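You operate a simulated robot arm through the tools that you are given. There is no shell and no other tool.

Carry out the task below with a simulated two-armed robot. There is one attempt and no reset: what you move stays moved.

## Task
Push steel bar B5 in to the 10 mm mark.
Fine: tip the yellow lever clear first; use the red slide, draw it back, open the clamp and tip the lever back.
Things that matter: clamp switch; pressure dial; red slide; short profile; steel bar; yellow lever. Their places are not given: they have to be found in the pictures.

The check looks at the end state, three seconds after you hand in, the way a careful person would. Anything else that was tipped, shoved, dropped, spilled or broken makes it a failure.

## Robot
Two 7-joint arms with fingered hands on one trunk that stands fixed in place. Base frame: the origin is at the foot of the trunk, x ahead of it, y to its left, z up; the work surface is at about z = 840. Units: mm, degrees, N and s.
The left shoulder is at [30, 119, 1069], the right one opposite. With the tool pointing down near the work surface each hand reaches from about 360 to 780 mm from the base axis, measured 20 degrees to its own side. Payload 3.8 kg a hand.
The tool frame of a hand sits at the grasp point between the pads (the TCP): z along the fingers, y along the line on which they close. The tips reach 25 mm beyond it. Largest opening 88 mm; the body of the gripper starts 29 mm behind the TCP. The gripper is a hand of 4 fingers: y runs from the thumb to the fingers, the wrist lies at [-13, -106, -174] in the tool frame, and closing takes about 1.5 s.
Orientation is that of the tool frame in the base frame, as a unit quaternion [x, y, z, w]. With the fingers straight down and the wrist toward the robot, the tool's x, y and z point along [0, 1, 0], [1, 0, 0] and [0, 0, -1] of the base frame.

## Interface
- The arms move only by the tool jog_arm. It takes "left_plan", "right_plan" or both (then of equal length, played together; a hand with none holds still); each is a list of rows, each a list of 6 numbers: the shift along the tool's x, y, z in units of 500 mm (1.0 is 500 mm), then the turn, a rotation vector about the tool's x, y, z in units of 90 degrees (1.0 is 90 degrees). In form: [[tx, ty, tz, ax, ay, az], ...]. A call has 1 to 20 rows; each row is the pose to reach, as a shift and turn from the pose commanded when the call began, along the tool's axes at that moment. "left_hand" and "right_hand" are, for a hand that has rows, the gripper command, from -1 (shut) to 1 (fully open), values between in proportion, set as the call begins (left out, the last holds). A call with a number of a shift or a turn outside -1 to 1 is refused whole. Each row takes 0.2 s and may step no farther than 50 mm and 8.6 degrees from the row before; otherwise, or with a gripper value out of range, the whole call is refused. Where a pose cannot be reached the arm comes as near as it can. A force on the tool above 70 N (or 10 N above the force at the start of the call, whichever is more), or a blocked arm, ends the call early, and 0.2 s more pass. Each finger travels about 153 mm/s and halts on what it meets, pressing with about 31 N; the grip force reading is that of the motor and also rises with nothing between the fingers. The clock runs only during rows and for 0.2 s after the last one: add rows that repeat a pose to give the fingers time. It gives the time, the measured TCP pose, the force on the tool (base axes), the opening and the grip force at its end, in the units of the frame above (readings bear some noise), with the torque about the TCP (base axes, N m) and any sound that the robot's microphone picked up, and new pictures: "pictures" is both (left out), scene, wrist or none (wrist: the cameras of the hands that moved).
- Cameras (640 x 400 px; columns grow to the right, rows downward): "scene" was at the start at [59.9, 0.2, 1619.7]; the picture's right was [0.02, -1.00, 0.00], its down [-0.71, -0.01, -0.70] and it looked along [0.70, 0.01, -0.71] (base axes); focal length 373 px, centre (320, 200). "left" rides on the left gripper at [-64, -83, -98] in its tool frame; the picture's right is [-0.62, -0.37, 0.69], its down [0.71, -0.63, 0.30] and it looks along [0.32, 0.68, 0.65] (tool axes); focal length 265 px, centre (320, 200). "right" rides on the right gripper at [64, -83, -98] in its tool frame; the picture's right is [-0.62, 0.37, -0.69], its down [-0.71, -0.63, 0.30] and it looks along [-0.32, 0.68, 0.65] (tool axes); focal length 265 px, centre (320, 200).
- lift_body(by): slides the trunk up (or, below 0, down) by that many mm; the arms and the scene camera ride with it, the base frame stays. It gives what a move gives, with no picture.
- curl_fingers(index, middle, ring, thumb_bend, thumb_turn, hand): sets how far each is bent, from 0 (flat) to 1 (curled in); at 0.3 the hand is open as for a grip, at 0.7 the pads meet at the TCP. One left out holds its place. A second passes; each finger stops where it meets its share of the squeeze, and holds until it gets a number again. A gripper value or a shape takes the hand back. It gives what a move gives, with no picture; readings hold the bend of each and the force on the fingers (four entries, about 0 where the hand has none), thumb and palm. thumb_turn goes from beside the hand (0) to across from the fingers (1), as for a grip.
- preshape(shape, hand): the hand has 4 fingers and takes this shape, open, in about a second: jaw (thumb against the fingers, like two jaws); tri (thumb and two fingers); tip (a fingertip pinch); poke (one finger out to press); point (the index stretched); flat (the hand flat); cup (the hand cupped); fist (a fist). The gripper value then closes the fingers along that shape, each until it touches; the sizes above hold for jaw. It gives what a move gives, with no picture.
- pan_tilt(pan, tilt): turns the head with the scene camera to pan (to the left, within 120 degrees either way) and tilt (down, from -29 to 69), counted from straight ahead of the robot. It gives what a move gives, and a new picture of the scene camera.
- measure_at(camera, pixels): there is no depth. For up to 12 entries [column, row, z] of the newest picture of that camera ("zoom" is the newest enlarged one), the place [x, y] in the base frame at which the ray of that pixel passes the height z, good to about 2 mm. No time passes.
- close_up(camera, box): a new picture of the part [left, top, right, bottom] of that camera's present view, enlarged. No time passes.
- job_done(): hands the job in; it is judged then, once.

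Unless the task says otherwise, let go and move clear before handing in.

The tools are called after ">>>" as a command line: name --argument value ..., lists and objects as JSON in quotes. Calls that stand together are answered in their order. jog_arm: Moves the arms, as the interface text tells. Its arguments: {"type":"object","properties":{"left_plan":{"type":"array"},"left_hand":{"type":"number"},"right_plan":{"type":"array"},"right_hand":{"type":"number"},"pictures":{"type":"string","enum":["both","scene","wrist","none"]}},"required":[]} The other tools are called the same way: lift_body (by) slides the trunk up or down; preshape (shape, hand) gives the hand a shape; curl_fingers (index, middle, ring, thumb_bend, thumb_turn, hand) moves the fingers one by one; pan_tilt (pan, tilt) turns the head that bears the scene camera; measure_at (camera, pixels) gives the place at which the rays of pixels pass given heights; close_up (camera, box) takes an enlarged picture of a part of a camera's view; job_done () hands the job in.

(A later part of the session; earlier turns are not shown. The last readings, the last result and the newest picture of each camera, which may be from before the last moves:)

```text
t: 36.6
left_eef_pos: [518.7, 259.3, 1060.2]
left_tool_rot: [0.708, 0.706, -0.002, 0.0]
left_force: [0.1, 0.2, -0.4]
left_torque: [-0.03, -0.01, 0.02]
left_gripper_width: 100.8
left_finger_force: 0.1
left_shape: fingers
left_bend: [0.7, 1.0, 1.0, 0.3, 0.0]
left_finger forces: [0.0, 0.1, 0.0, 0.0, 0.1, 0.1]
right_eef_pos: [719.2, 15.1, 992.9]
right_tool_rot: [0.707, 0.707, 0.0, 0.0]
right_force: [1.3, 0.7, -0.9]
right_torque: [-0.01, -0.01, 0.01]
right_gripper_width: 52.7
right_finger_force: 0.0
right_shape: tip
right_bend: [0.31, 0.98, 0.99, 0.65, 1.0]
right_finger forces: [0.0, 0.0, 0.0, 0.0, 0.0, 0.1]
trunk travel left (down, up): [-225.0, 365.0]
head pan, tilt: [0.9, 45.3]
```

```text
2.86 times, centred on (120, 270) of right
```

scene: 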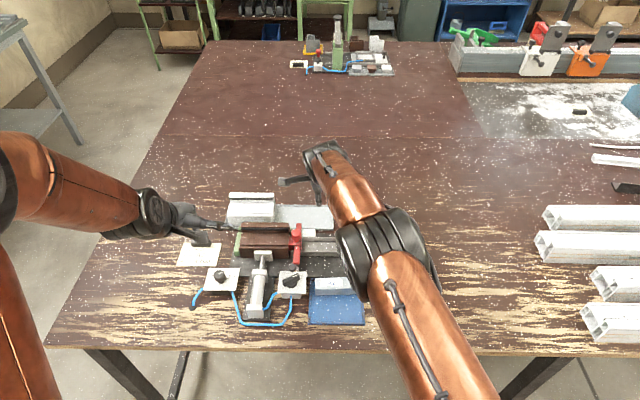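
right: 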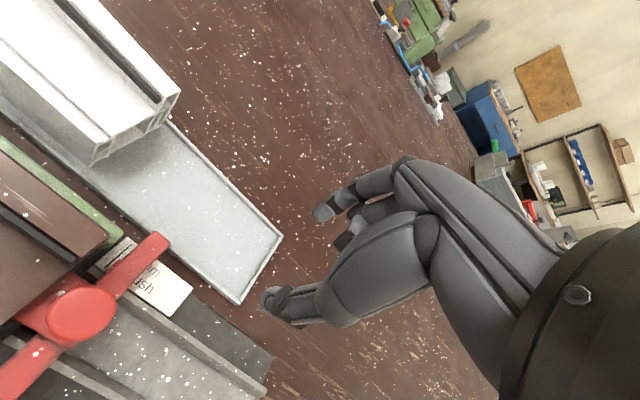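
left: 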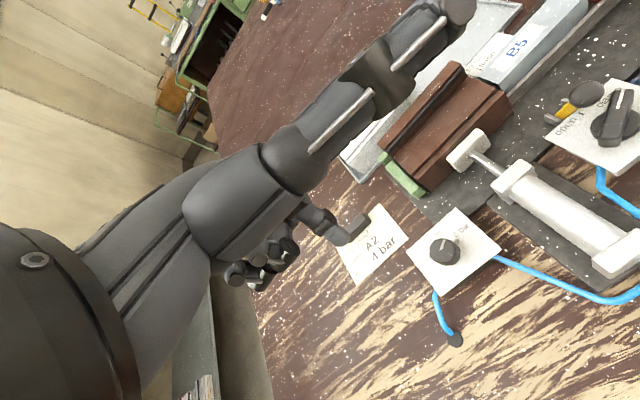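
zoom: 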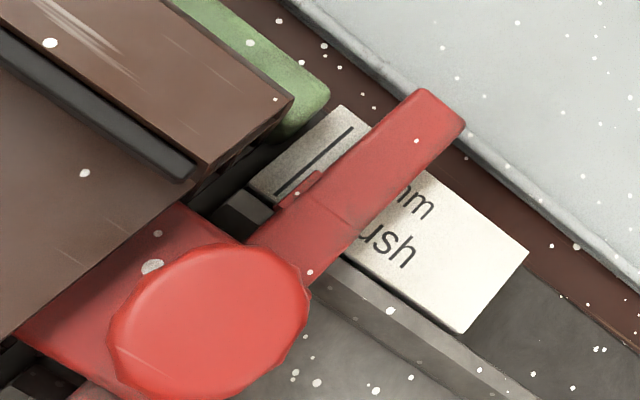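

Now the view is clear: the tab and the 10 mm line are both visible at about (102, 262). I zoom hard and measure.

>>> close_up --camera "right" --box '[95, 232, 145, 282]'

>>> close_up --camera "scene" --box '[282, 216, 314, 240]'

```text
8.00 times, centred on (120, 257) of right
```

zoom: 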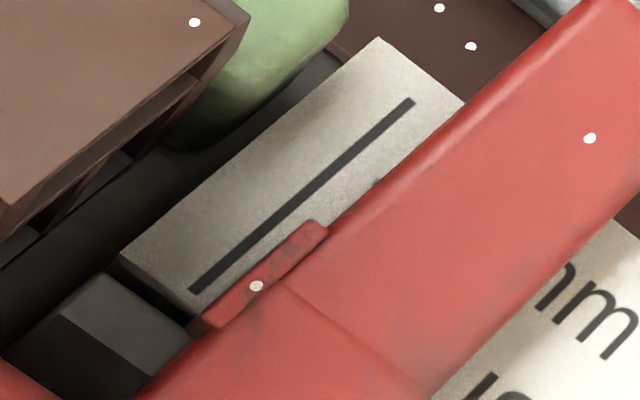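

```text
16.00 times, centred on (298, 228) of scene
```

zoom: 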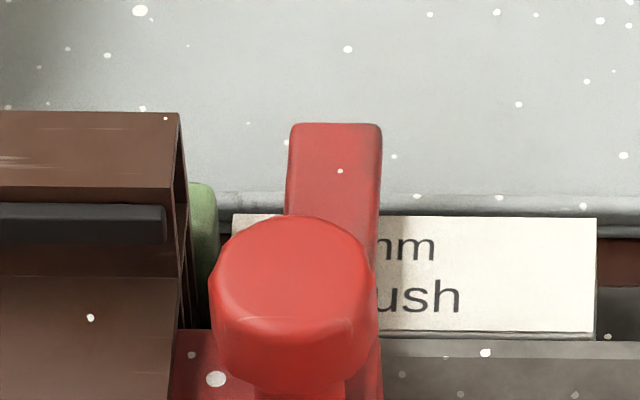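

The camera is now at y≈79, so there's no parallax: the tab's front edge lies 26 zoom-px ≈ 2.0 mm short of the 10 mm line's centre (tab itself ≈2 mm thick). I'll measure the mouth and line positions in this same picture as a cross-check.

>>> measure_at --camera "right" --pixels '[[117.75, 256.4, 872], [104, 268.25, 872], [112.25, 265.4, 876], [112.25, 265.4, 879], [114, 267.5, 879], [43.1, 293.8, 887], [67.6, 274.5, 887], [110.2, 235, 903], [43.1, 293.8, 884], [67.6, 274.5, 884]]'

>>> close_up --camera "right" --box '[0, 230, 120, 350]'

```text
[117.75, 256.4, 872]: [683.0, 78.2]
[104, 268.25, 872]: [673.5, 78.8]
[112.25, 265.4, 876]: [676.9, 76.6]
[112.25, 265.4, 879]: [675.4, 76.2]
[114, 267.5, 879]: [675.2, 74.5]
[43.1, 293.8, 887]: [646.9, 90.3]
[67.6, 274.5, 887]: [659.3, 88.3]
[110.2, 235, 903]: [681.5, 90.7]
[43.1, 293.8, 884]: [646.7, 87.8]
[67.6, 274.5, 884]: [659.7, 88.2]
```

```text
3.33 times, centred on (60, 290) of right
```

zoom: 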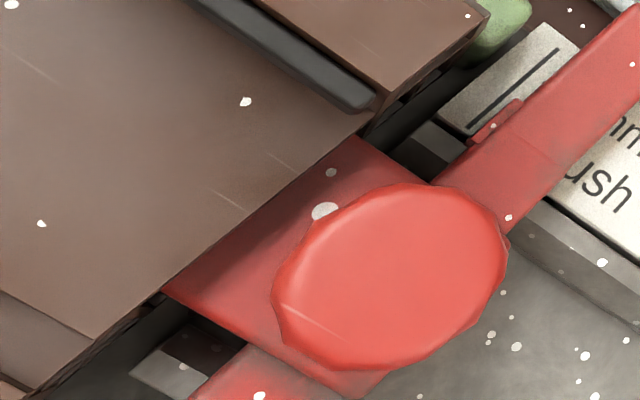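

The readings agree on a shortfall of at least 2 mm. I return to exactly the release pose over the knob (−75, +51.5, −83 mm), straddling it again.

>>> jog_arm --right_plan '[[0.02, -0.03, 0, 0, 0, 0], [0.05, -0.08, 0, 0, 0, 0], [0.08, -0.12, 0, 0, 0, 0], [0.103, -0.15, 0, 0, 0, 0], [0.103, -0.15, 0.05, 0, 0, 0], [0.103, -0.15, 0.1, 0, 0, 0], [0.103, -0.15, 0.14, 0, 0, 0], [0.103, -0.15, 0.166, 0, 0, 0], [0.103, -0.15, 0.166, 0, 0, 0]]' --pictures "wrist"

>>> close_up --camera "right" --box '[220, 140, 400, 340]'

```text
t: 38.6
left_eef_pos: [517.9, 259.8, 1061.2]
left_tool_rot: [0.708, 0.707, -0.001, 0.001]
left_force: [-0.4, 1.0, -0.3]
left_torque: [-0.01, 0.06, -0.02]
left_gripper_width: 100.6
left_finger_force: 0.2
left_shape: fingers
left_bend: [0.7, 1.0, 1.0, 0.3, 0.0]
left_finger forces: [0.1, 0.0, 0.0, 0.1, 0.0, 0.0]
right_eef_pos: [645.5, 64.9, 907.7]
right_tool_rot: [0.706, 0.708, 0.0, -0.001]
right_force: [0.0, -0.3, -0.3]
right_torque: [0.04, 0.0, -0.01]
right_gripper_width: 52.4
right_finger_force: 0.0
right_shape: tip
right_bend: [0.31, 0.98, 0.99, 0.65, 1.0]
right_finger forces: [0.2, 0.3, 0.1, 0.1, 0.0, 0.0]
trunk travel left (down, up): [-225.0, 365.0]
head pan, tilt: [0.9, 45.3]
```

right: 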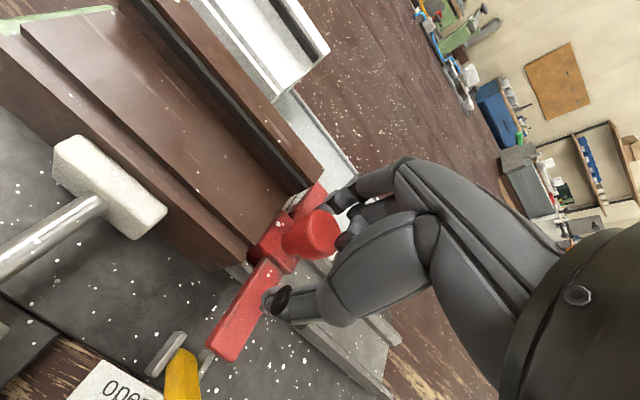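

```text
2.00 times, centred on (310, 240) of right
```

zoom: 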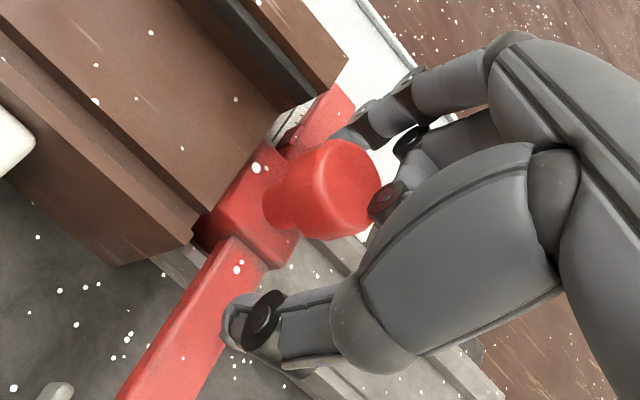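

The fingers straddle the knob again. I close, wait, then push 2.5 mm further.

>>> jog_arm --right_plan '[[0, 0, 0, 0, 0, 0], [0, 0, 0, 0, 0, 0], [0, 0, 0, 0, 0, 0], [0, 0, 0, 0, 0, 0], [0, 0, 0, 0, 0, 0], [0, 0, 0, 0, 0, 0], [0.0025, 0, 0, 0, 0, 0], [0.005, 0, 0, 0, 0, 0], [0.005, 0, 0, 0, 0, 0], [0.005, 0, 0, 0, 0, 0]]' --right_hand -1 --pictures "wrist"

>>> close_up --camera "right" --box '[275, 180, 325, 230]'

```text
t: 40.8
left_eef_pos: [519.1, 258.9, 1059.2]
left_tool_rot: [0.708, 0.707, 0.0, -0.001]
left_force: [0.7, 0.3, 0.2]
left_torque: [-0.01, 0.03, -0.03]
left_gripper_width: 100.4
left_finger_force: 0.0
left_shape: fingers
left_bend: [0.7, 1.0, 1.0, 0.3, 0.0]
left_finger forces: [0.0, 0.0, 0.1, 0.0, 0.1, 0.0]
right_eef_pos: [644.8, 65.0, 907.3]
right_tool_rot: [0.707, 0.707, -0.002, -0.001]
right_force: [-4.3, -10.3, -15.3]
right_torque: [-0.19, -0.2, -0.07]
right_gripper_width: 17.2
right_finger_force: 31.3
right_shape: tip
right_bend: [0.74, 1.0, 1.0, 0.76, 1.0]
right_finger forces: [28.0, 0.1, 0.1, 0.0, 29.1, 0.0]
trunk travel left (down, up): [-225.0, 365.0]
head pan, tilt: [0.9, 45.3]
```

right: 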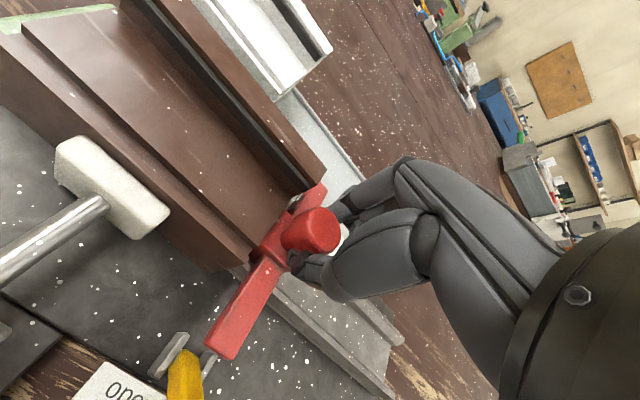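

```text
8.00 times, centred on (300, 205) of right
```

zoom: 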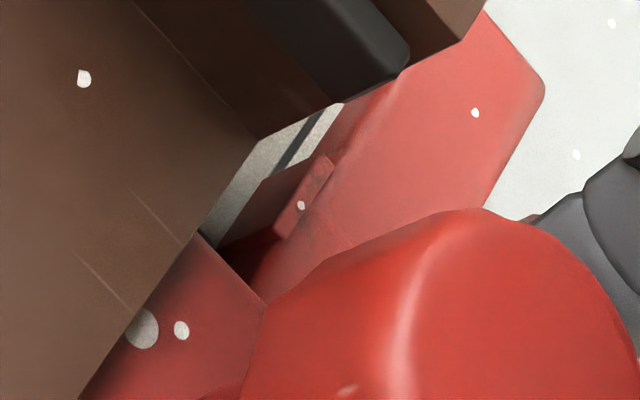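

The pinch closed off-centre on the knob (y-force −10 N) and appears to have squeezed the slide further forward. I zoom in to see where the tab stands now before doing anything else.

>>> close_up --camera "right" --box '[285, 180, 310, 205]'

>>> close_up --camera "left" --box '[440, 40, 520, 110]'

```text
16.00 times, centred on (298, 192) of right
```

zoom: 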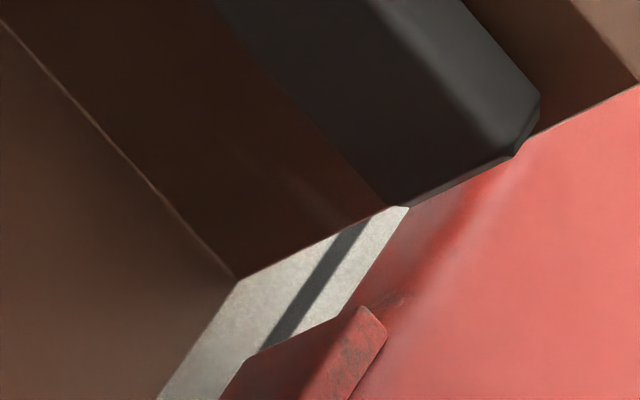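

```text
5.71 times, centred on (480, 75) of left
```

zoom: 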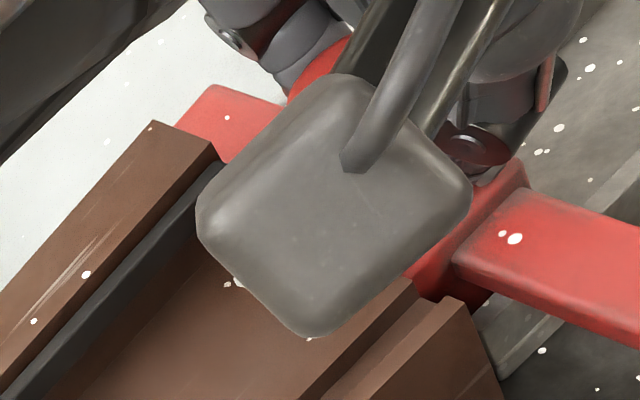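

The tab's front edge now coincides with the 10 mm line's centre (16× zoom: line runs through (255,358), tab's bottom front corner at (250,358)), i.e. the pointer is on the mark. I open the pinch without moving, then shift 6 mm left so that re-gripping can only draw the slide back, not push it.

>>> jog_arm --right_plan '[[0, 0, 0, 0, 0, 0], [0, 0, 0, 0, 0, 0], [0, 0, 0, 0, 0, 0], [0, 0, 0, 0, 0, 0], [0, 0, 0, 0, 0, 0]]' --right_hand 0.3 --pictures "wrist"

>>> close_up --camera "right" --box '[285, 180, 310, 205]'

>>> close_up --camera "right" --box '[220, 140, 400, 340]'

```text
t: 42.0
left_eef_pos: [517.9, 260.3, 1060.3]
left_tool_rot: [0.707, 0.707, 0.001, 0.0]
left_force: [0.5, -0.5, -0.7]
left_torque: [0.01, 0.0, -0.01]
left_gripper_width: 100.4
left_finger_force: 0.0
left_shape: fingers
left_bend: [0.7, 1.0, 1.0, 0.3, 0.0]
left_finger forces: [0.1, 0.1, 0.0, 0.0, 0.1, 0.0]
right_eef_pos: [646.0, 69.3, 908.5]
right_tool_rot: [0.707, 0.708, 0.001, 0.0]
right_force: [0.3, 0.1, 0.3]
right_torque: [0.02, 0.01, -0.01]
right_gripper_width: 56.8
right_finger_force: 0.1
right_shape: tip
right_bend: [0.29, 0.98, 0.99, 0.62, 1.0]
right_finger forces: [0.0, 0.0, 0.0, 0.0, 0.0, 0.1]
trunk travel left (down, up): [-225.0, 365.0]
head pan, tilt: [0.9, 45.3]
```

right: 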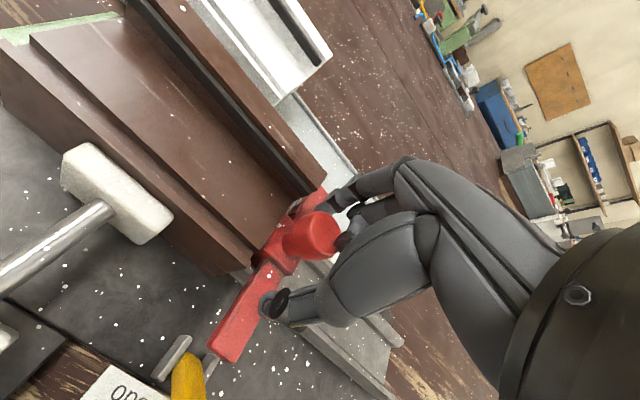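

```text
16.00 times, centred on (298, 192) of right
```

zoom: 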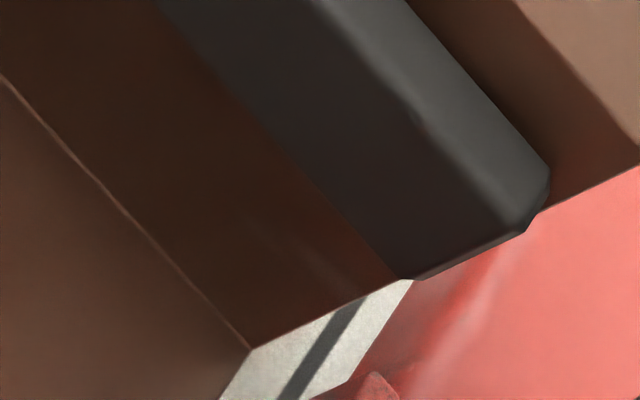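

```text
2.00 times, centred on (310, 240) of right
```

zoom: 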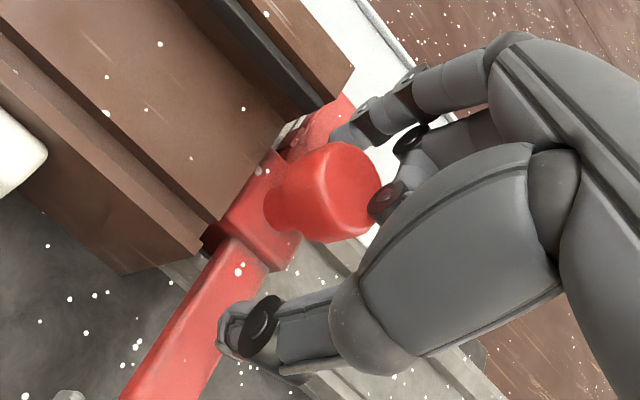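

Released; the slide stayed put. I go back to the overhead viewpoint for a second parallax-free reading.

>>> jog_arm --right_plan '[[0, 0, -0.05, 0, 0, 0], [0, 0, -0.1, 0, 0, 0], [0, 0, -0.15, 0, 0, 0], [-0.04, 0.03, -0.166, 0, 0, 0], [-0.08, 0.08, -0.166, 0, 0, 0], [-0.108, 0.12, -0.166, 0, 0, 0], [-0.108, 0.15, -0.166, 0, 0, 0], [-0.108, 0.15, -0.166, 0, 0, 0]]' --pictures "wrist"

>>> close_up --camera "right" --box '[95, 232, 145, 282]'

>>> close_up --camera "right" --box '[0, 200, 160, 360]'

```text
t: 43.8
left_eef_pos: [517.6, 259.5, 1059.9]
left_tool_rot: [0.707, 0.707, -0.001, 0.001]
left_force: [0.1, 0.0, -0.8]
left_torque: [0.05, 0.02, -0.01]
left_gripper_width: 100.4
left_finger_force: 0.0
left_shape: fingers
left_bend: [0.7, 1.0, 1.0, 0.3, 0.0]
left_finger forces: [0.1, 0.1, 0.0, 0.0, 0.0, 0.0]
right_eef_pos: [716.3, 14.3, 992.1]
right_tool_rot: [0.706, 0.708, 0.0, 0.0]
right_force: [0.4, -0.3, -0.4]
right_torque: [-0.02, -0.02, 0.02]
right_gripper_width: 56.7
right_finger_force: 0.1
right_shape: tip
right_bend: [0.29, 0.98, 0.99, 0.62, 1.0]
right_finger forces: [0.1, 0.0, 0.1, 0.0, 0.1, 0.1]
trunk travel left (down, up): [-225.0, 365.0]
head pan, tilt: [0.9, 45.3]
```

right: 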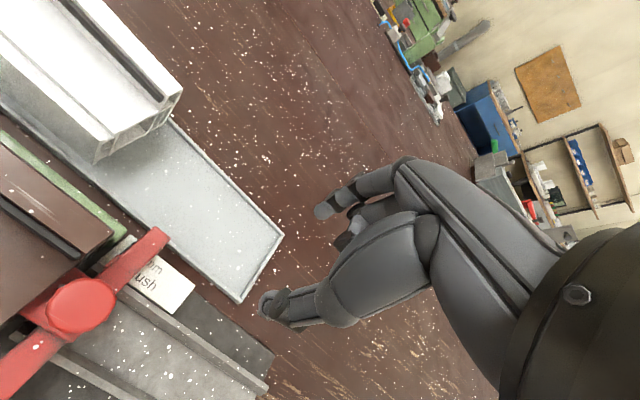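

```text
8.00 times, centred on (120, 257) of right
```

zoom: 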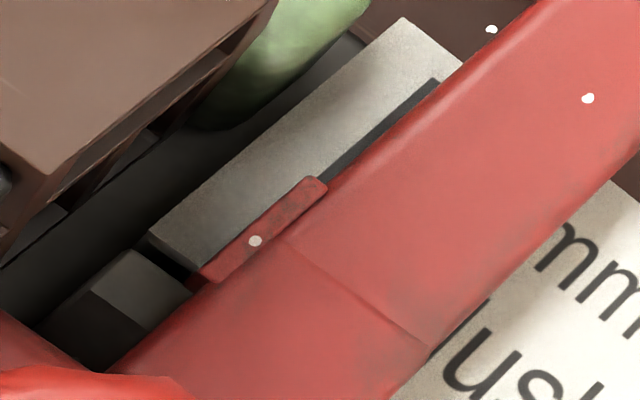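

```text
2.50 times, centred on (80, 280) of right
```

zoom: 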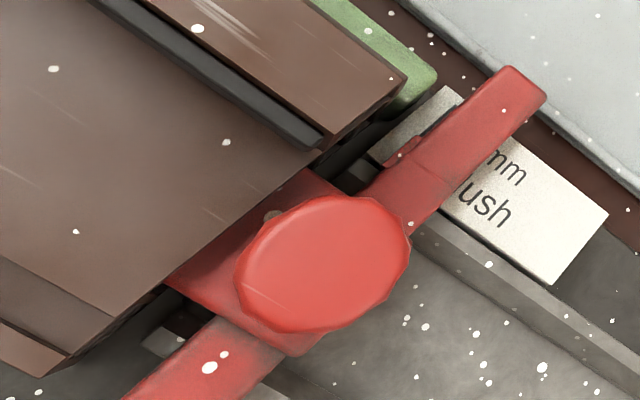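

The tab's centre now lies exactly over the 10 mm line (line visible at (435,80)–(320,178), tab straddling its extension). The bar is at the mark; now I go back down over the knob, 6 mm further left so the pinch hooks the knob's left half, ready to draw the slide back.

>>> jog_arm --right_plan '[[0.03, -0.04, 0, 0, 0, 0], [0.07, -0.09, 0, 0, 0, 0], [0.1, -0.13, 0, 0, 0, 0], [0.12, -0.15, 0, 0, 0, 0], [0.12, -0.15, 0.05, 0, 0, 0], [0.12, -0.15, 0.1, 0, 0, 0], [0.12, -0.15, 0.14, 0, 0, 0], [0.12, -0.15, 0.162, 0, 0, 0], [0.12, -0.15, 0.162, 0, 0, 0]]' --pictures "wrist"

>>> close_up --camera "right" --box '[220, 140, 400, 340]'

```text
t: 45.8
left_eef_pos: [517.7, 259.4, 1061.2]
left_tool_rot: [0.707, 0.707, -0.001, 0.0]
left_force: [0.1, 0.0, -0.2]
left_torque: [-0.01, 0.02, 0.01]
left_gripper_width: 100.7
left_finger_force: 0.0
left_shape: fingers
left_bend: [0.7, 1.0, 1.0, 0.3, 0.0]
left_finger forces: [0.0, 0.1, 0.0, 0.0, 0.1, 0.0]
right_eef_pos: [643.9, 73.6, 911.6]
right_tool_rot: [0.707, 0.708, 0.0, 0.0]
right_force: [0.5, 0.2, 0.1]
right_torque: [0.02, -0.03, 0.01]
right_gripper_width: 57.0
right_finger_force: 0.0
right_shape: tip
right_bend: [0.29, 0.98, 0.99, 0.62, 1.0]
right_finger forces: [0.0, 0.1, 0.2, 0.0, 0.0, 0.0]
trunk travel left (down, up): [-225.0, 365.0]
head pan, tilt: [0.9, 45.3]
```

right: 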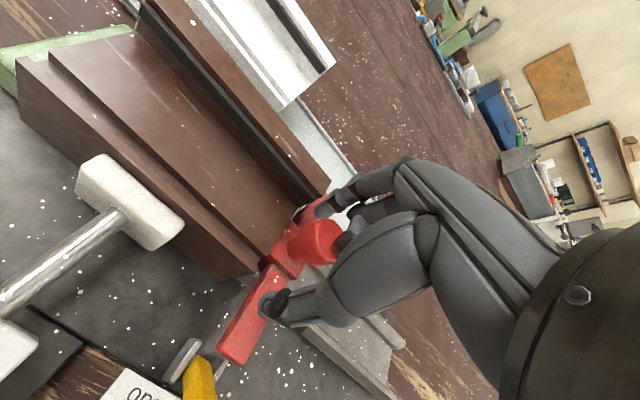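

```text
2.00 times, centred on (310, 240) of right
```

zoom: 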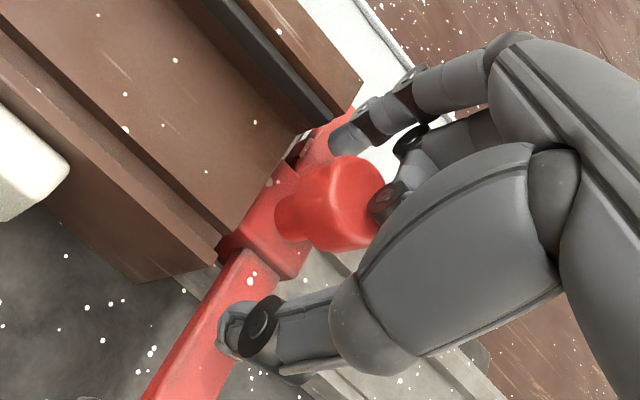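

The knob is well between thumb and index, its centre slightly behind the pinch line. I close and draw back 20 mm to check the hold.

>>> jog_arm --right_plan '[[0, 0, 0, 0, 0, 0], [0, 0, 0, 0, 0, 0], [0, 0, 0, 0, 0, 0], [0, 0, 0, 0, 0, 0], [0, 0, 0, 0, 0, 0], [0, 0, 0, 0, 0, 0], [-0.01, 0, 0, 0, 0, 0], [-0.02, 0, 0, 0, 0, 0], [-0.03, 0, 0, 0, 0, 0], [-0.04, 0, 0, 0, 0, 0], [-0.04, 0, 0, 0, 0, 0]]' --right_hand -1 --pictures "wrist"

>>> close_up --camera "right" --box '[180, 120, 400, 340]'

```text
t: 48.2
left_eef_pos: [518.7, 260.0, 1061.1]
left_tool_rot: [0.707, 0.707, -0.001, 0.0]
left_force: [-0.6, -0.4, 0.1]
left_torque: [-0.01, 0.02, -0.01]
left_gripper_width: 100.5
left_finger_force: 0.0
left_shape: fingers
left_bend: [0.7, 1.0, 1.0, 0.3, 0.0]
left_finger forces: [0.0, 0.1, 0.1, 0.0, 0.0, 0.0]
right_eef_pos: [644.8, 54.6, 909.8]
right_tool_rot: [0.707, 0.708, -0.002, -0.001]
right_force: [-6.8, 0.2, -21.5]
right_torque: [0.02, 0.03, 0.01]
right_gripper_width: 17.6
right_finger_force: 30.6
right_shape: tip
right_bend: [0.74, 1.0, 1.0, 0.75, 1.0]
right_finger forces: [26.1, 0.0, 0.0, 0.0, 33.9, 0.0]
trunk travel left (down, up): [-225.0, 365.0]
head pan, tilt: [0.9, 45.3]
```

right: 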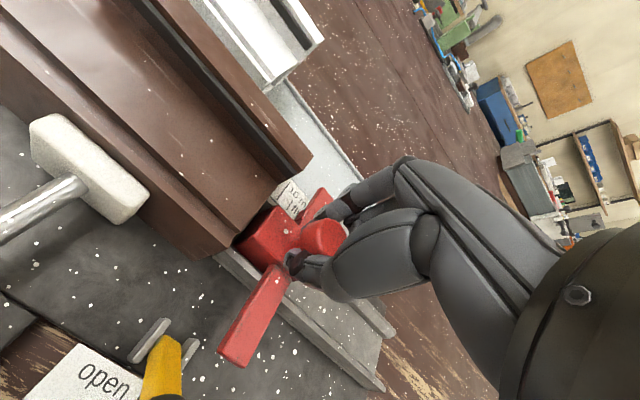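

```text
1.82 times, centred on (290, 230) of right
```

zoom: 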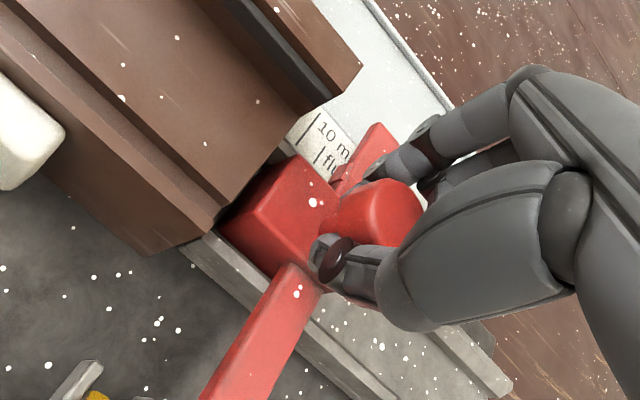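

The slide follows and the bar stays inside the profile (dark gap at the mouth). I ease down 2 mm and draw the slide back another 100 mm.

>>> jog_arm --right_plan '[[-0.01, 0, 0.004, 0, 0, 0], [-0.025, 0, 0.004, 0, 0, 0], [-0.04, 0, 0.004, 0, 0, 0], [-0.055, 0, 0.004, 0, 0, 0], [-0.07, 0, 0.004, 0, 0, 0], [-0.085, 0, 0.004, 0, 0, 0], [-0.1, 0, 0.004, 0, 0, 0], [-0.115, 0, 0.004, 0, 0, 0], [-0.13, 0, 0.004, 0, 0, 0], [-0.145, 0, 0.004, 0, 0, 0], [-0.16, 0, 0.004, 0, 0, 0], [-0.175, 0, 0.004, 0, 0, 0], [-0.19, 0, 0.004, 0, 0, 0], [-0.2, 0, 0.004, 0, 0, 0], [-0.2, 0, 0.004, 0, 0, 0]]' --pictures "both"

>>> close_up --camera "right" --box '[0, 0, 400, 400]'

>>> close_up --camera "scene" --box '[270, 205, 370, 285]'

```text
t: 51.4
left_eef_pos: [517.6, 260.3, 1060.8]
left_tool_rot: [0.707, 0.707, -0.001, 0.001]
left_force: [-0.2, 0.7, -0.3]
left_torque: [-0.04, -0.01, 0.01]
left_gripper_width: 100.5
left_finger_force: 0.1
left_shape: fingers
left_bend: [0.7, 1.0, 1.0, 0.3, 0.0]
left_finger forces: [0.1, 0.1, 0.1, 0.1, 0.1, 0.0]
right_eef_pos: [644.0, -44.5, 907.3]
right_tool_rot: [0.707, 0.708, -0.001, -0.001]
right_force: [-5.9, 0.2, -15.4]
right_torque: [-0.01, -0.04, 0.01]
right_gripper_width: 17.5
right_finger_force: 30.6
right_shape: tip
right_bend: [0.74, 1.0, 1.0, 0.75, 1.0]
right_finger forces: [25.4, 0.0, 0.0, 0.0, 30.9, 0.0]
trunk travel left (down, up): [-225.0, 365.0]
head pan, tilt: [0.9, 45.3]
```

scene: 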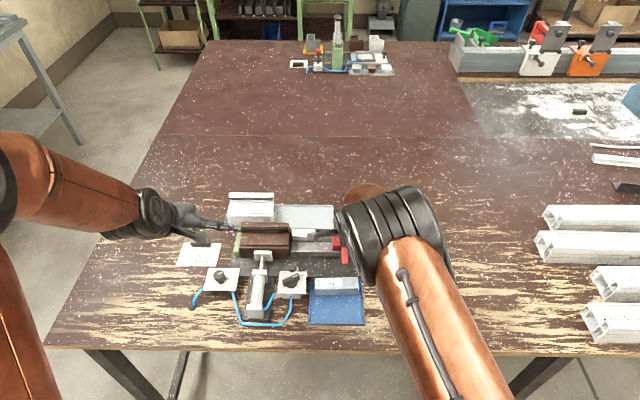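
right: 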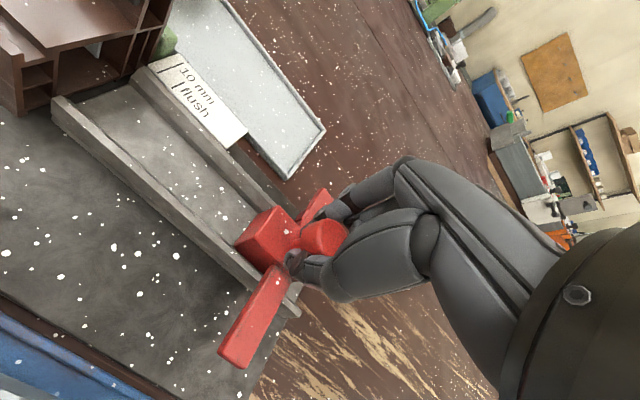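

```text
1.00 times, centred on (200, 200) of right (not enlarged: the box is as wide or as high as the picture)
```

zoom: 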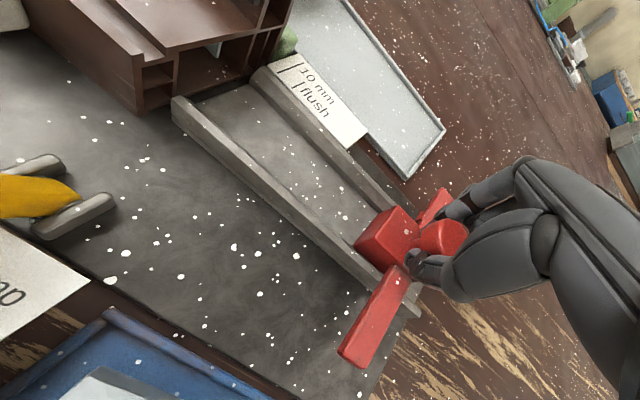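

```text
5.00 times, centred on (320, 245) of scene
```

zoom: 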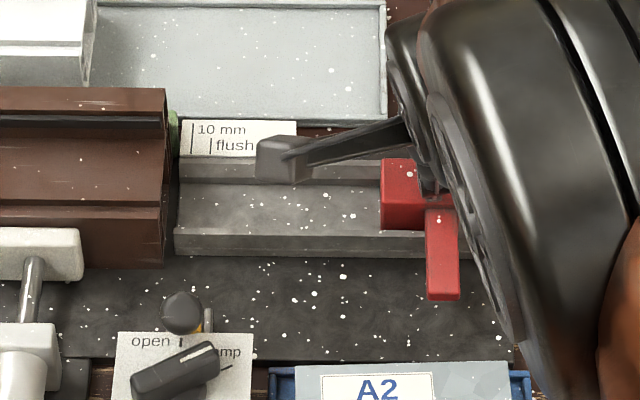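

The slide's nose is at scene column 332 versus 335.4 originally, so about 7–8 mm remain; I draw it back the last 7 mm.

>>> jog_arm --right_plan '[[-0.007, 0, 0, 0, 0, 0], [-0.0145, 0, 0, 0, 0, 0], [-0.0145, 0, 0, 0, 0, 0]]' --pictures "both"

>>> close_up --camera "right" --box '[20, 0, 200, 140]'

>>> close_up --camera "scene" --box '[285, 225, 361, 275]'

```text
t: 52.2
left_eef_pos: [518.1, 259.5, 1059.3]
left_tool_rot: [0.707, 0.707, -0.001, 0.0]
left_force: [0.5, -0.4, 0.2]
left_torque: [-0.01, 0.02, -0.01]
left_gripper_width: 100.7
left_finger_force: 0.3
left_shape: fingers
left_bend: [0.7, 1.0, 1.0, 0.3, 0.0]
left_finger forces: [0.1, 0.1, 0.1, 0.0, 0.0, 0.0]
right_eef_pos: [643.8, -52.1, 907.4]
right_tool_rot: [0.707, 0.707, -0.001, -0.001]
right_force: [-5.6, -1.2, -12.6]
right_torque: [0.0, -0.08, -0.02]
right_gripper_width: 17.5
right_finger_force: 30.7
right_shape: tip
right_bend: [0.74, 1.0, 1.0, 0.75, 1.0]
right_finger forces: [24.9, 0.0, 0.1, 0.0, 29.7, 0.0]
trunk travel left (down, up): [-225.0, 365.0]
head pan, tilt: [0.9, 45.3]
```

scene: 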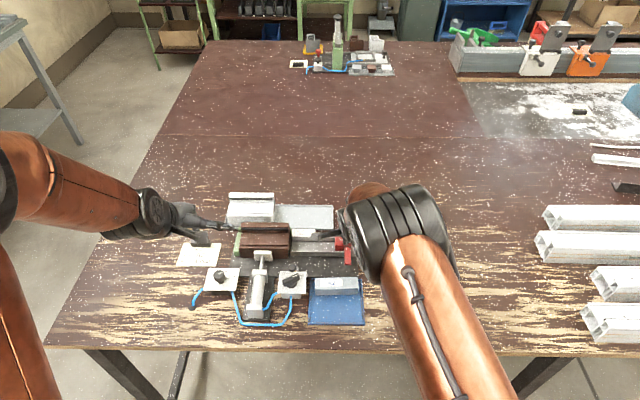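
right: 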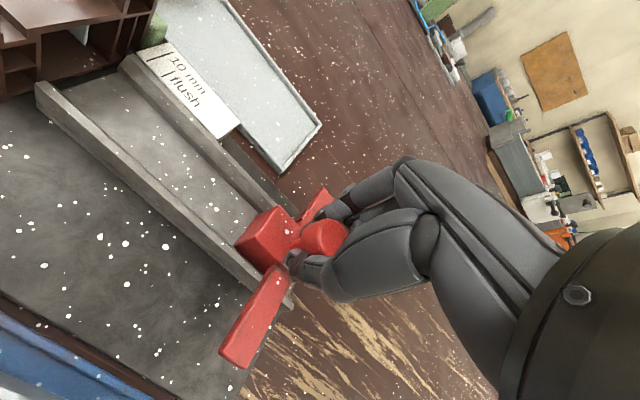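

```text
2.86 times, centred on (110, 70) of right
```

zoom: 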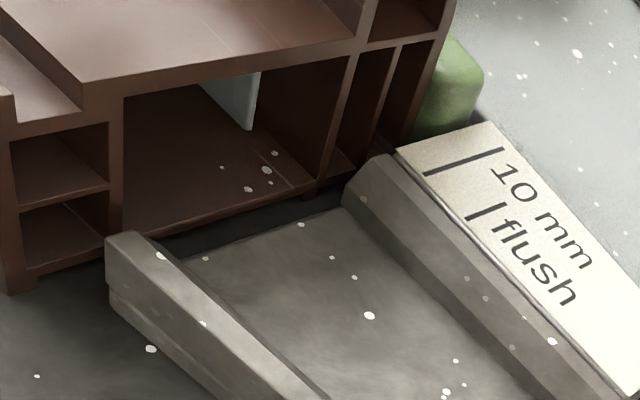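

```text
8.00 times, centred on (323, 250) of scene
```

zoom: 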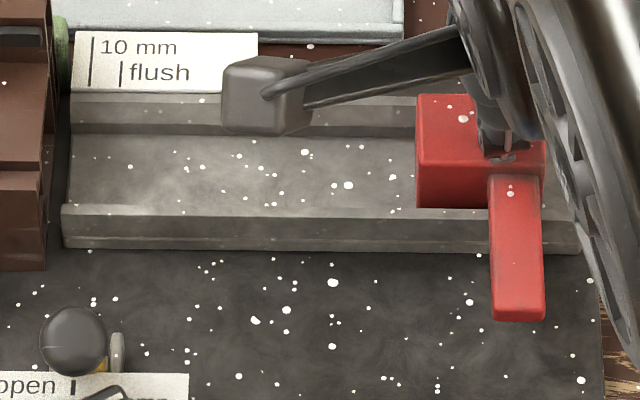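

The slide is back at its original place (nose column 417 vs 420 in the same zoom). A light patch of the bar's end shows inside the mouth at right-view (88, 33); I zoom in there to sanity-check the depth.

>>> close_up --camera "right" --box '[40, 0, 140, 70]'

>>> close_up --camera "left" --box '[440, 20, 640, 170]'

```text
5.71 times, centred on (90, 35) of right
```

zoom: 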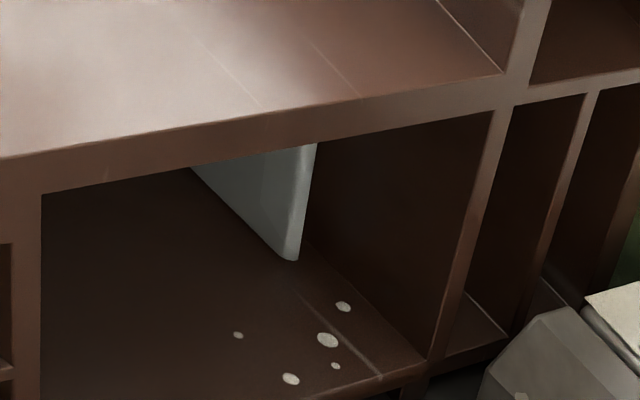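

```text
2.67 times, centred on (540, 95) of left
```

zoom: 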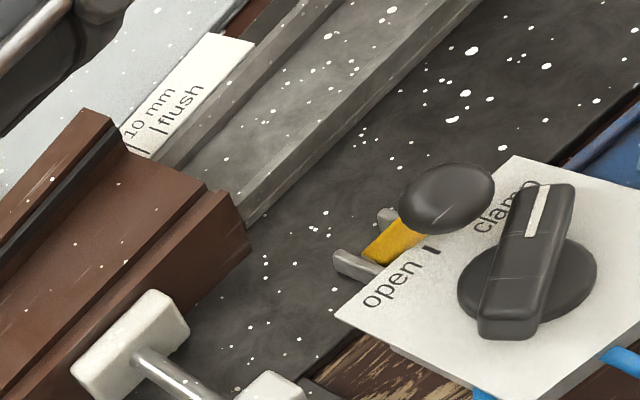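

The bar's far bottom end corner appears at zoom (290,260), close to the (302,272) I'd expect for a 10 mm recess, so the depth agrees with the pointer. I now release the slide and take the right hand up and well away to the right.

>>> jog_arm --right_plan '[[0, 0, 0, 0, 0, 0], [0, 0, 0, 0, 0, 0], [0, 0, 0, 0, 0, 0], [0, 0, 0, 0, 0, 0], [0, 0, 0, 0, 0, 0], [0, 0, -0.05, 0, 0, 0], [0, 0, -0.12, 0, 0, 0], [0, 0, -0.2, 0, 0, 0], [-0.06, -0.04, -0.26, 0, 0, 0], [-0.12, -0.1, -0.32, 0, 0, 0], [-0.18, -0.16, -0.36, 0, 0, 0], [-0.24, -0.22, -0.4, 0, 0, 0], [-0.28, -0.28, -0.42, 0, 0, 0], [-0.28, -0.28, -0.42, 0, 0, 0]]' --right_hand 0.4 --pictures "both"

>>> close_up --camera "scene" --box '[220, 200, 370, 310]'

>>> close_up --camera "right" --box '[0, 0, 250, 250]'

```text
refused: row 10 steps farther than a row can; nothing moved
```

```text
3.64 times, centred on (295, 255) of scene
```

zoom: 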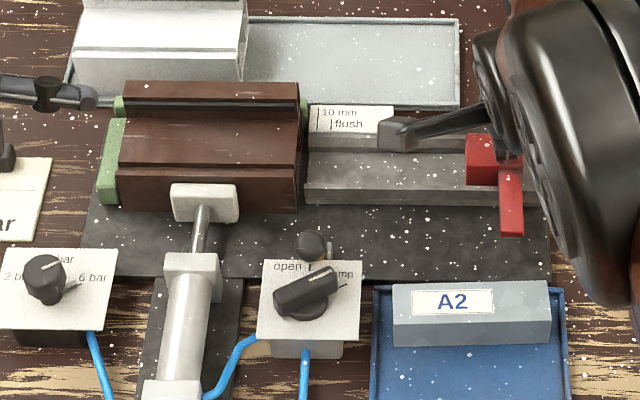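

```text
1.60 times, centred on (125, 125) of right
```

zoom: 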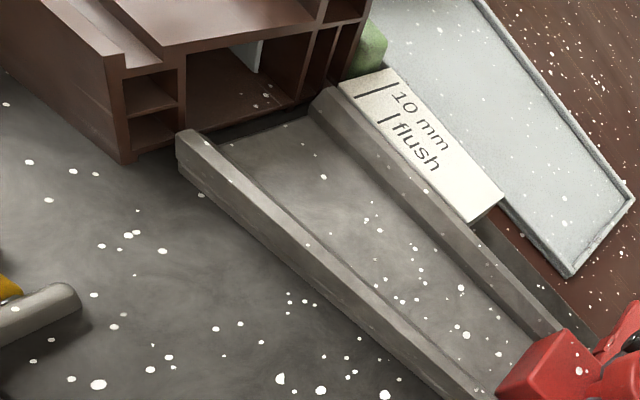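

The call was refused for a too long row step; nothing moved. I repeat it with shorter steps.

>>> jog_arm --right_plan '[[0, 0, 0, 0, 0, 0], [0, 0, 0, 0, 0, 0], [0, 0, 0, 0, 0, 0], [0, 0, 0, 0, 0, 0], [0, 0, 0, 0, 0, 0], [0, 0, -0.05, 0, 0, 0], [0, 0, -0.12, 0, 0, 0], [0, 0, -0.19, 0, 0, 0], [-0.04, -0.04, -0.24, 0, 0, 0], [-0.08, -0.08, -0.29, 0, 0, 0], [-0.12, -0.12, -0.33, 0, 0, 0], [-0.16, -0.16, -0.37, 0, 0, 0], [-0.2, -0.2, -0.4, 0, 0, 0], [-0.24, -0.24, -0.42, 0, 0, 0], [-0.28, -0.28, -0.42, 0, 0, 0], [-0.28, -0.28, -0.42, 0, 0, 0]]' --right_hand 0.4 --pictures "both"

>>> close_up --camera "scene" --box '[220, 200, 370, 310]'

>>> close_up --camera "right" --box '[0, 0, 250, 250]'

```text
t: 55.6
left_eef_pos: [518.4, 261.5, 1060.4]
left_tool_rot: [0.707, 0.707, -0.001, 0.0]
left_force: [0.4, 0.1, -0.7]
left_torque: [0.01, -0.02, 0.0]
left_gripper_width: 100.4
left_finger_force: 0.1
left_shape: fingers
left_bend: [0.7, 1.0, 1.0, 0.3, 0.0]
left_finger forces: [0.0, 0.0, 0.0, 0.0, 0.1, 0.1]
right_eef_pos: [508.2, -194.2, 1120.1]
right_tool_rot: [0.707, 0.708, 0.0, 0.001]
right_force: [-0.3, 0.7, 0.2]
right_torque: [0.02, 0.03, 0.0]
right_gripper_width: 61.5
right_finger_force: 0.1
right_shape: tip
right_bend: [0.29, 0.98, 0.99, 0.58, 0.99]
right_finger forces: [0.0, 0.1, 0.0, 0.1, 0.0, 0.0]
trunk travel left (down, up): [-225.0, 365.0]
head pan, tilt: [0.9, 45.3]
```

scene: 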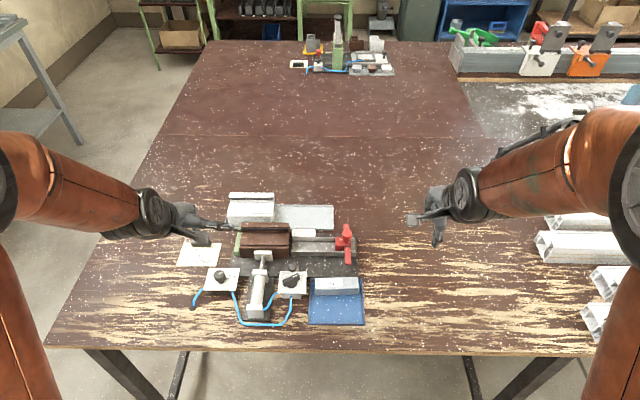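
right: 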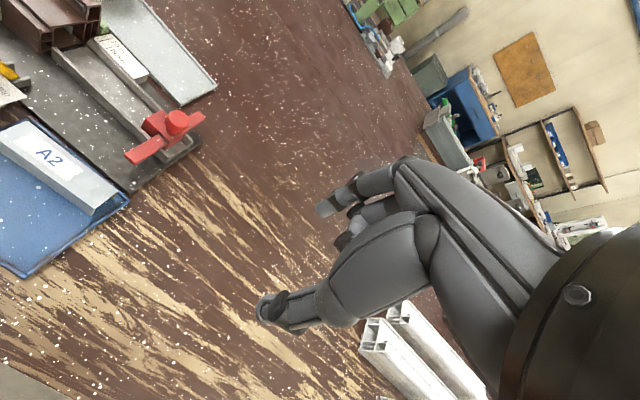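

```text
3.64 times, centred on (295, 255) of scene
```

zoom: 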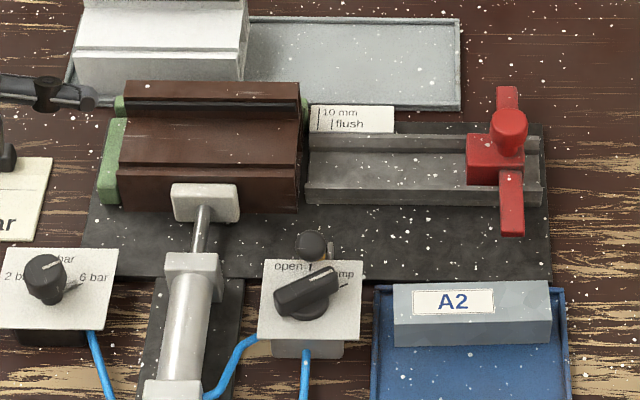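

```text
1.60 times, centred on (125, 125) of right
```

zoom: 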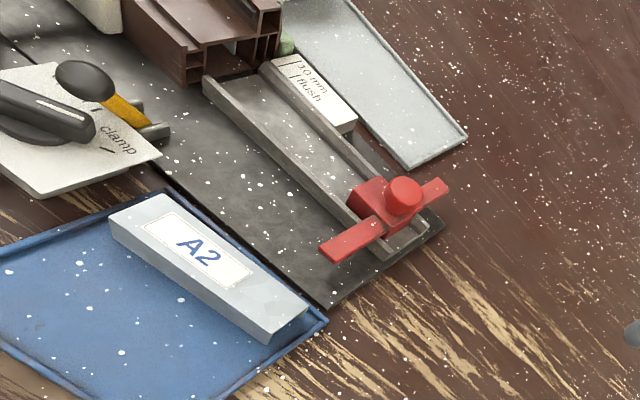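

Slide is back at its start, lever still clear, bar inside. Next is the clamp switch: I measure the handle's ends and height from scene and left views, and the clearance to the lever knob.

>>> close_up --camera "left" --box '[540, 60, 640, 150]'

>>> measure_at --camera "zoom" --pixels '[[490, 95, 890], [400, 310, 890], [440, 200, 890], [440, 265, 870], [300, 105, 898], [282, 195, 865], [440, 295, 865]]'

>>> close_up --camera "scene" --box '[265, 245, 325, 295]'

```text
4.44 times, centred on (590, 105) of left
```

zoom: 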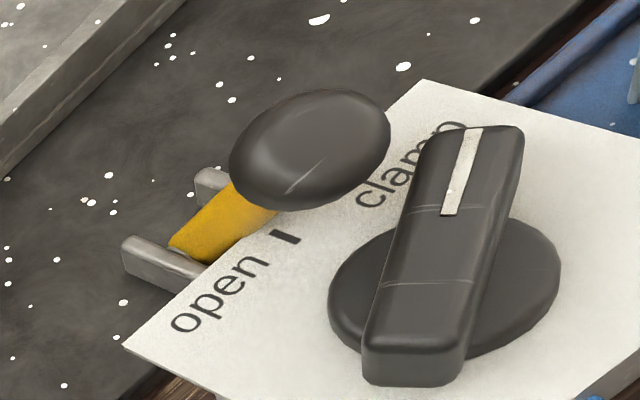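

```text
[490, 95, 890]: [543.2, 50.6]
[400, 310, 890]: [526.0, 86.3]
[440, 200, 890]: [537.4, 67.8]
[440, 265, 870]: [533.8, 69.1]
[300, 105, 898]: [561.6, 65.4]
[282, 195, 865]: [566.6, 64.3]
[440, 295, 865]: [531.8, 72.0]
```

```text
8.00 times, centred on (295, 270) of scene
```

zoom: 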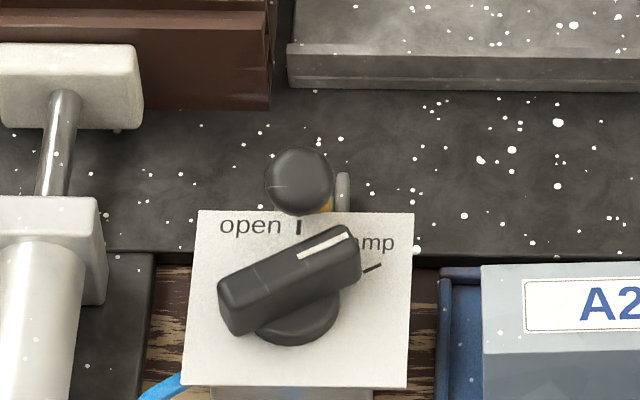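

>>> measure_at --camera "zoom" --pixels '[[345, 240, 890], [232, 297, 890], [290, 270, 890], [345, 240, 880], [232, 297, 880], [290, 270, 880], [299, 182, 898], [298, 228, 865], [373, 268, 865], [295, 318, 870], [197, 211, 865], [408, 386, 865]]'

>>> close_up --camera "left" --box '[540, 60, 640, 150]'

>>> measure_at --camera "zoom" --pixels '[[495, 135, 890], [410, 335, 890], [452, 240, 890], [495, 135, 880], [410, 335, 880], [452, 240, 880], [310, 140, 898], [285, 238, 865], [125, 350, 865], [423, 80, 865]]'

```text
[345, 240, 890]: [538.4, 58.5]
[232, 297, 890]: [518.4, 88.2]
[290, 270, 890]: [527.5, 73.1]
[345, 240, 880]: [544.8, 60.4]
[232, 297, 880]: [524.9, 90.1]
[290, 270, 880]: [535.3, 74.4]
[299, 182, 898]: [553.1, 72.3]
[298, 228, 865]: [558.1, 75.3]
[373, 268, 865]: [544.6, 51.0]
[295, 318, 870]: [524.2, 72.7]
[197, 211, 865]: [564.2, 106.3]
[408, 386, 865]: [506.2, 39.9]
```

```text
4.44 times, centred on (590, 105) of left
```

zoom: 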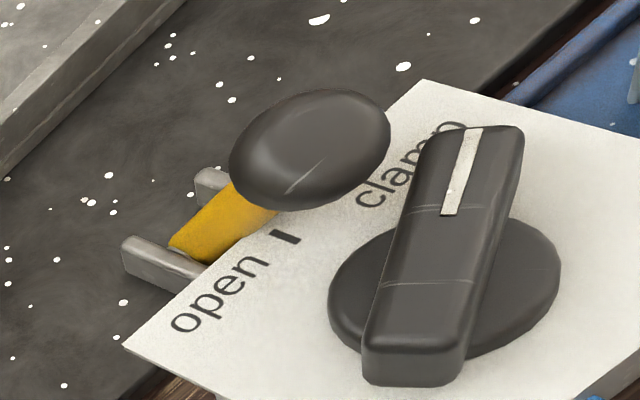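

```text
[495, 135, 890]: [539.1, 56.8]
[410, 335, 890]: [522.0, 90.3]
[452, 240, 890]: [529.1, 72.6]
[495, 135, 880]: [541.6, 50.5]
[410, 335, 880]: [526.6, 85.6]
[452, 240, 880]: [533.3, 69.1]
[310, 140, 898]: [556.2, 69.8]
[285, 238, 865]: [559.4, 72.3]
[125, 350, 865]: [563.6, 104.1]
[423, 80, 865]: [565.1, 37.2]
```

The handle's top is at z ≈ 890, centred (528, 73), pointing −59° from ahead; "open" lies straight ahead (≈ (558, 74)). I'll push its tail end (520, 89) toward the robot with the left index from the free left side; first I check the height of the clamp cylinder there.

>>> close_up --camera "left" --box '[440, 110, 640, 290]'

>>> measure_at --camera "zoom" --pixels '[[320, 200, 880]]'

>>> close_up --camera "scene" --box '[230, 235, 310, 325]'

```text
2.22 times, centred on (540, 200) of left
```

zoom: 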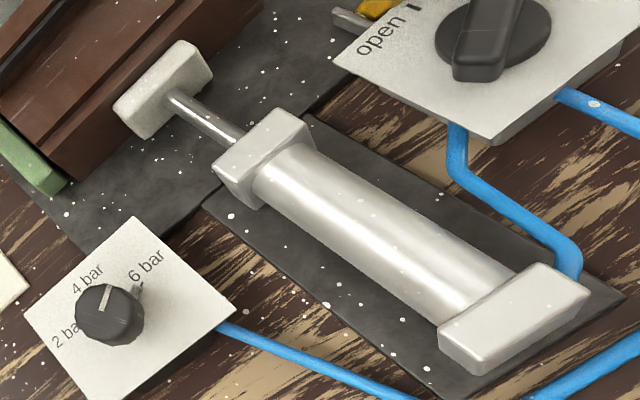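

```text
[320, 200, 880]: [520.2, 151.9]
```

```text
4.44 times, centred on (270, 280) of scene
```

zoom: 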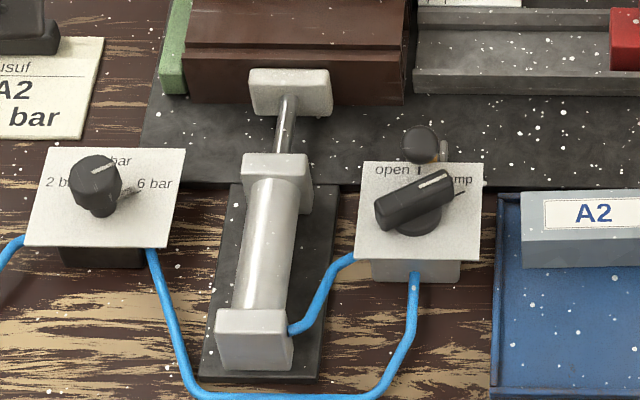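

>>> measure_at --camera "zoom" --pixels '[[310, 155, 880], [302, 184, 880], [310, 155, 890], [330, 72, 880], [295, 312, 880], [420, 145, 893]]'

>>> measure_at --camera "left" --pixels '[[522, 158.6, 880], [537.5, 170.7, 880], [522, 158.6, 890], [537.5, 170.7, 890]]'

```text
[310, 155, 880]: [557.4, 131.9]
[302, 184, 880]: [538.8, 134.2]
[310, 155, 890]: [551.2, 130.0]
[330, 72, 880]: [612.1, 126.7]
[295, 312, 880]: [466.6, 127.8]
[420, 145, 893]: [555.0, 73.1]
```

```text
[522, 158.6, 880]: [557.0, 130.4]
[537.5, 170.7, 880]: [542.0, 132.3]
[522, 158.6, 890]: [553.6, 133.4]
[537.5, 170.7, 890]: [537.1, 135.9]
```

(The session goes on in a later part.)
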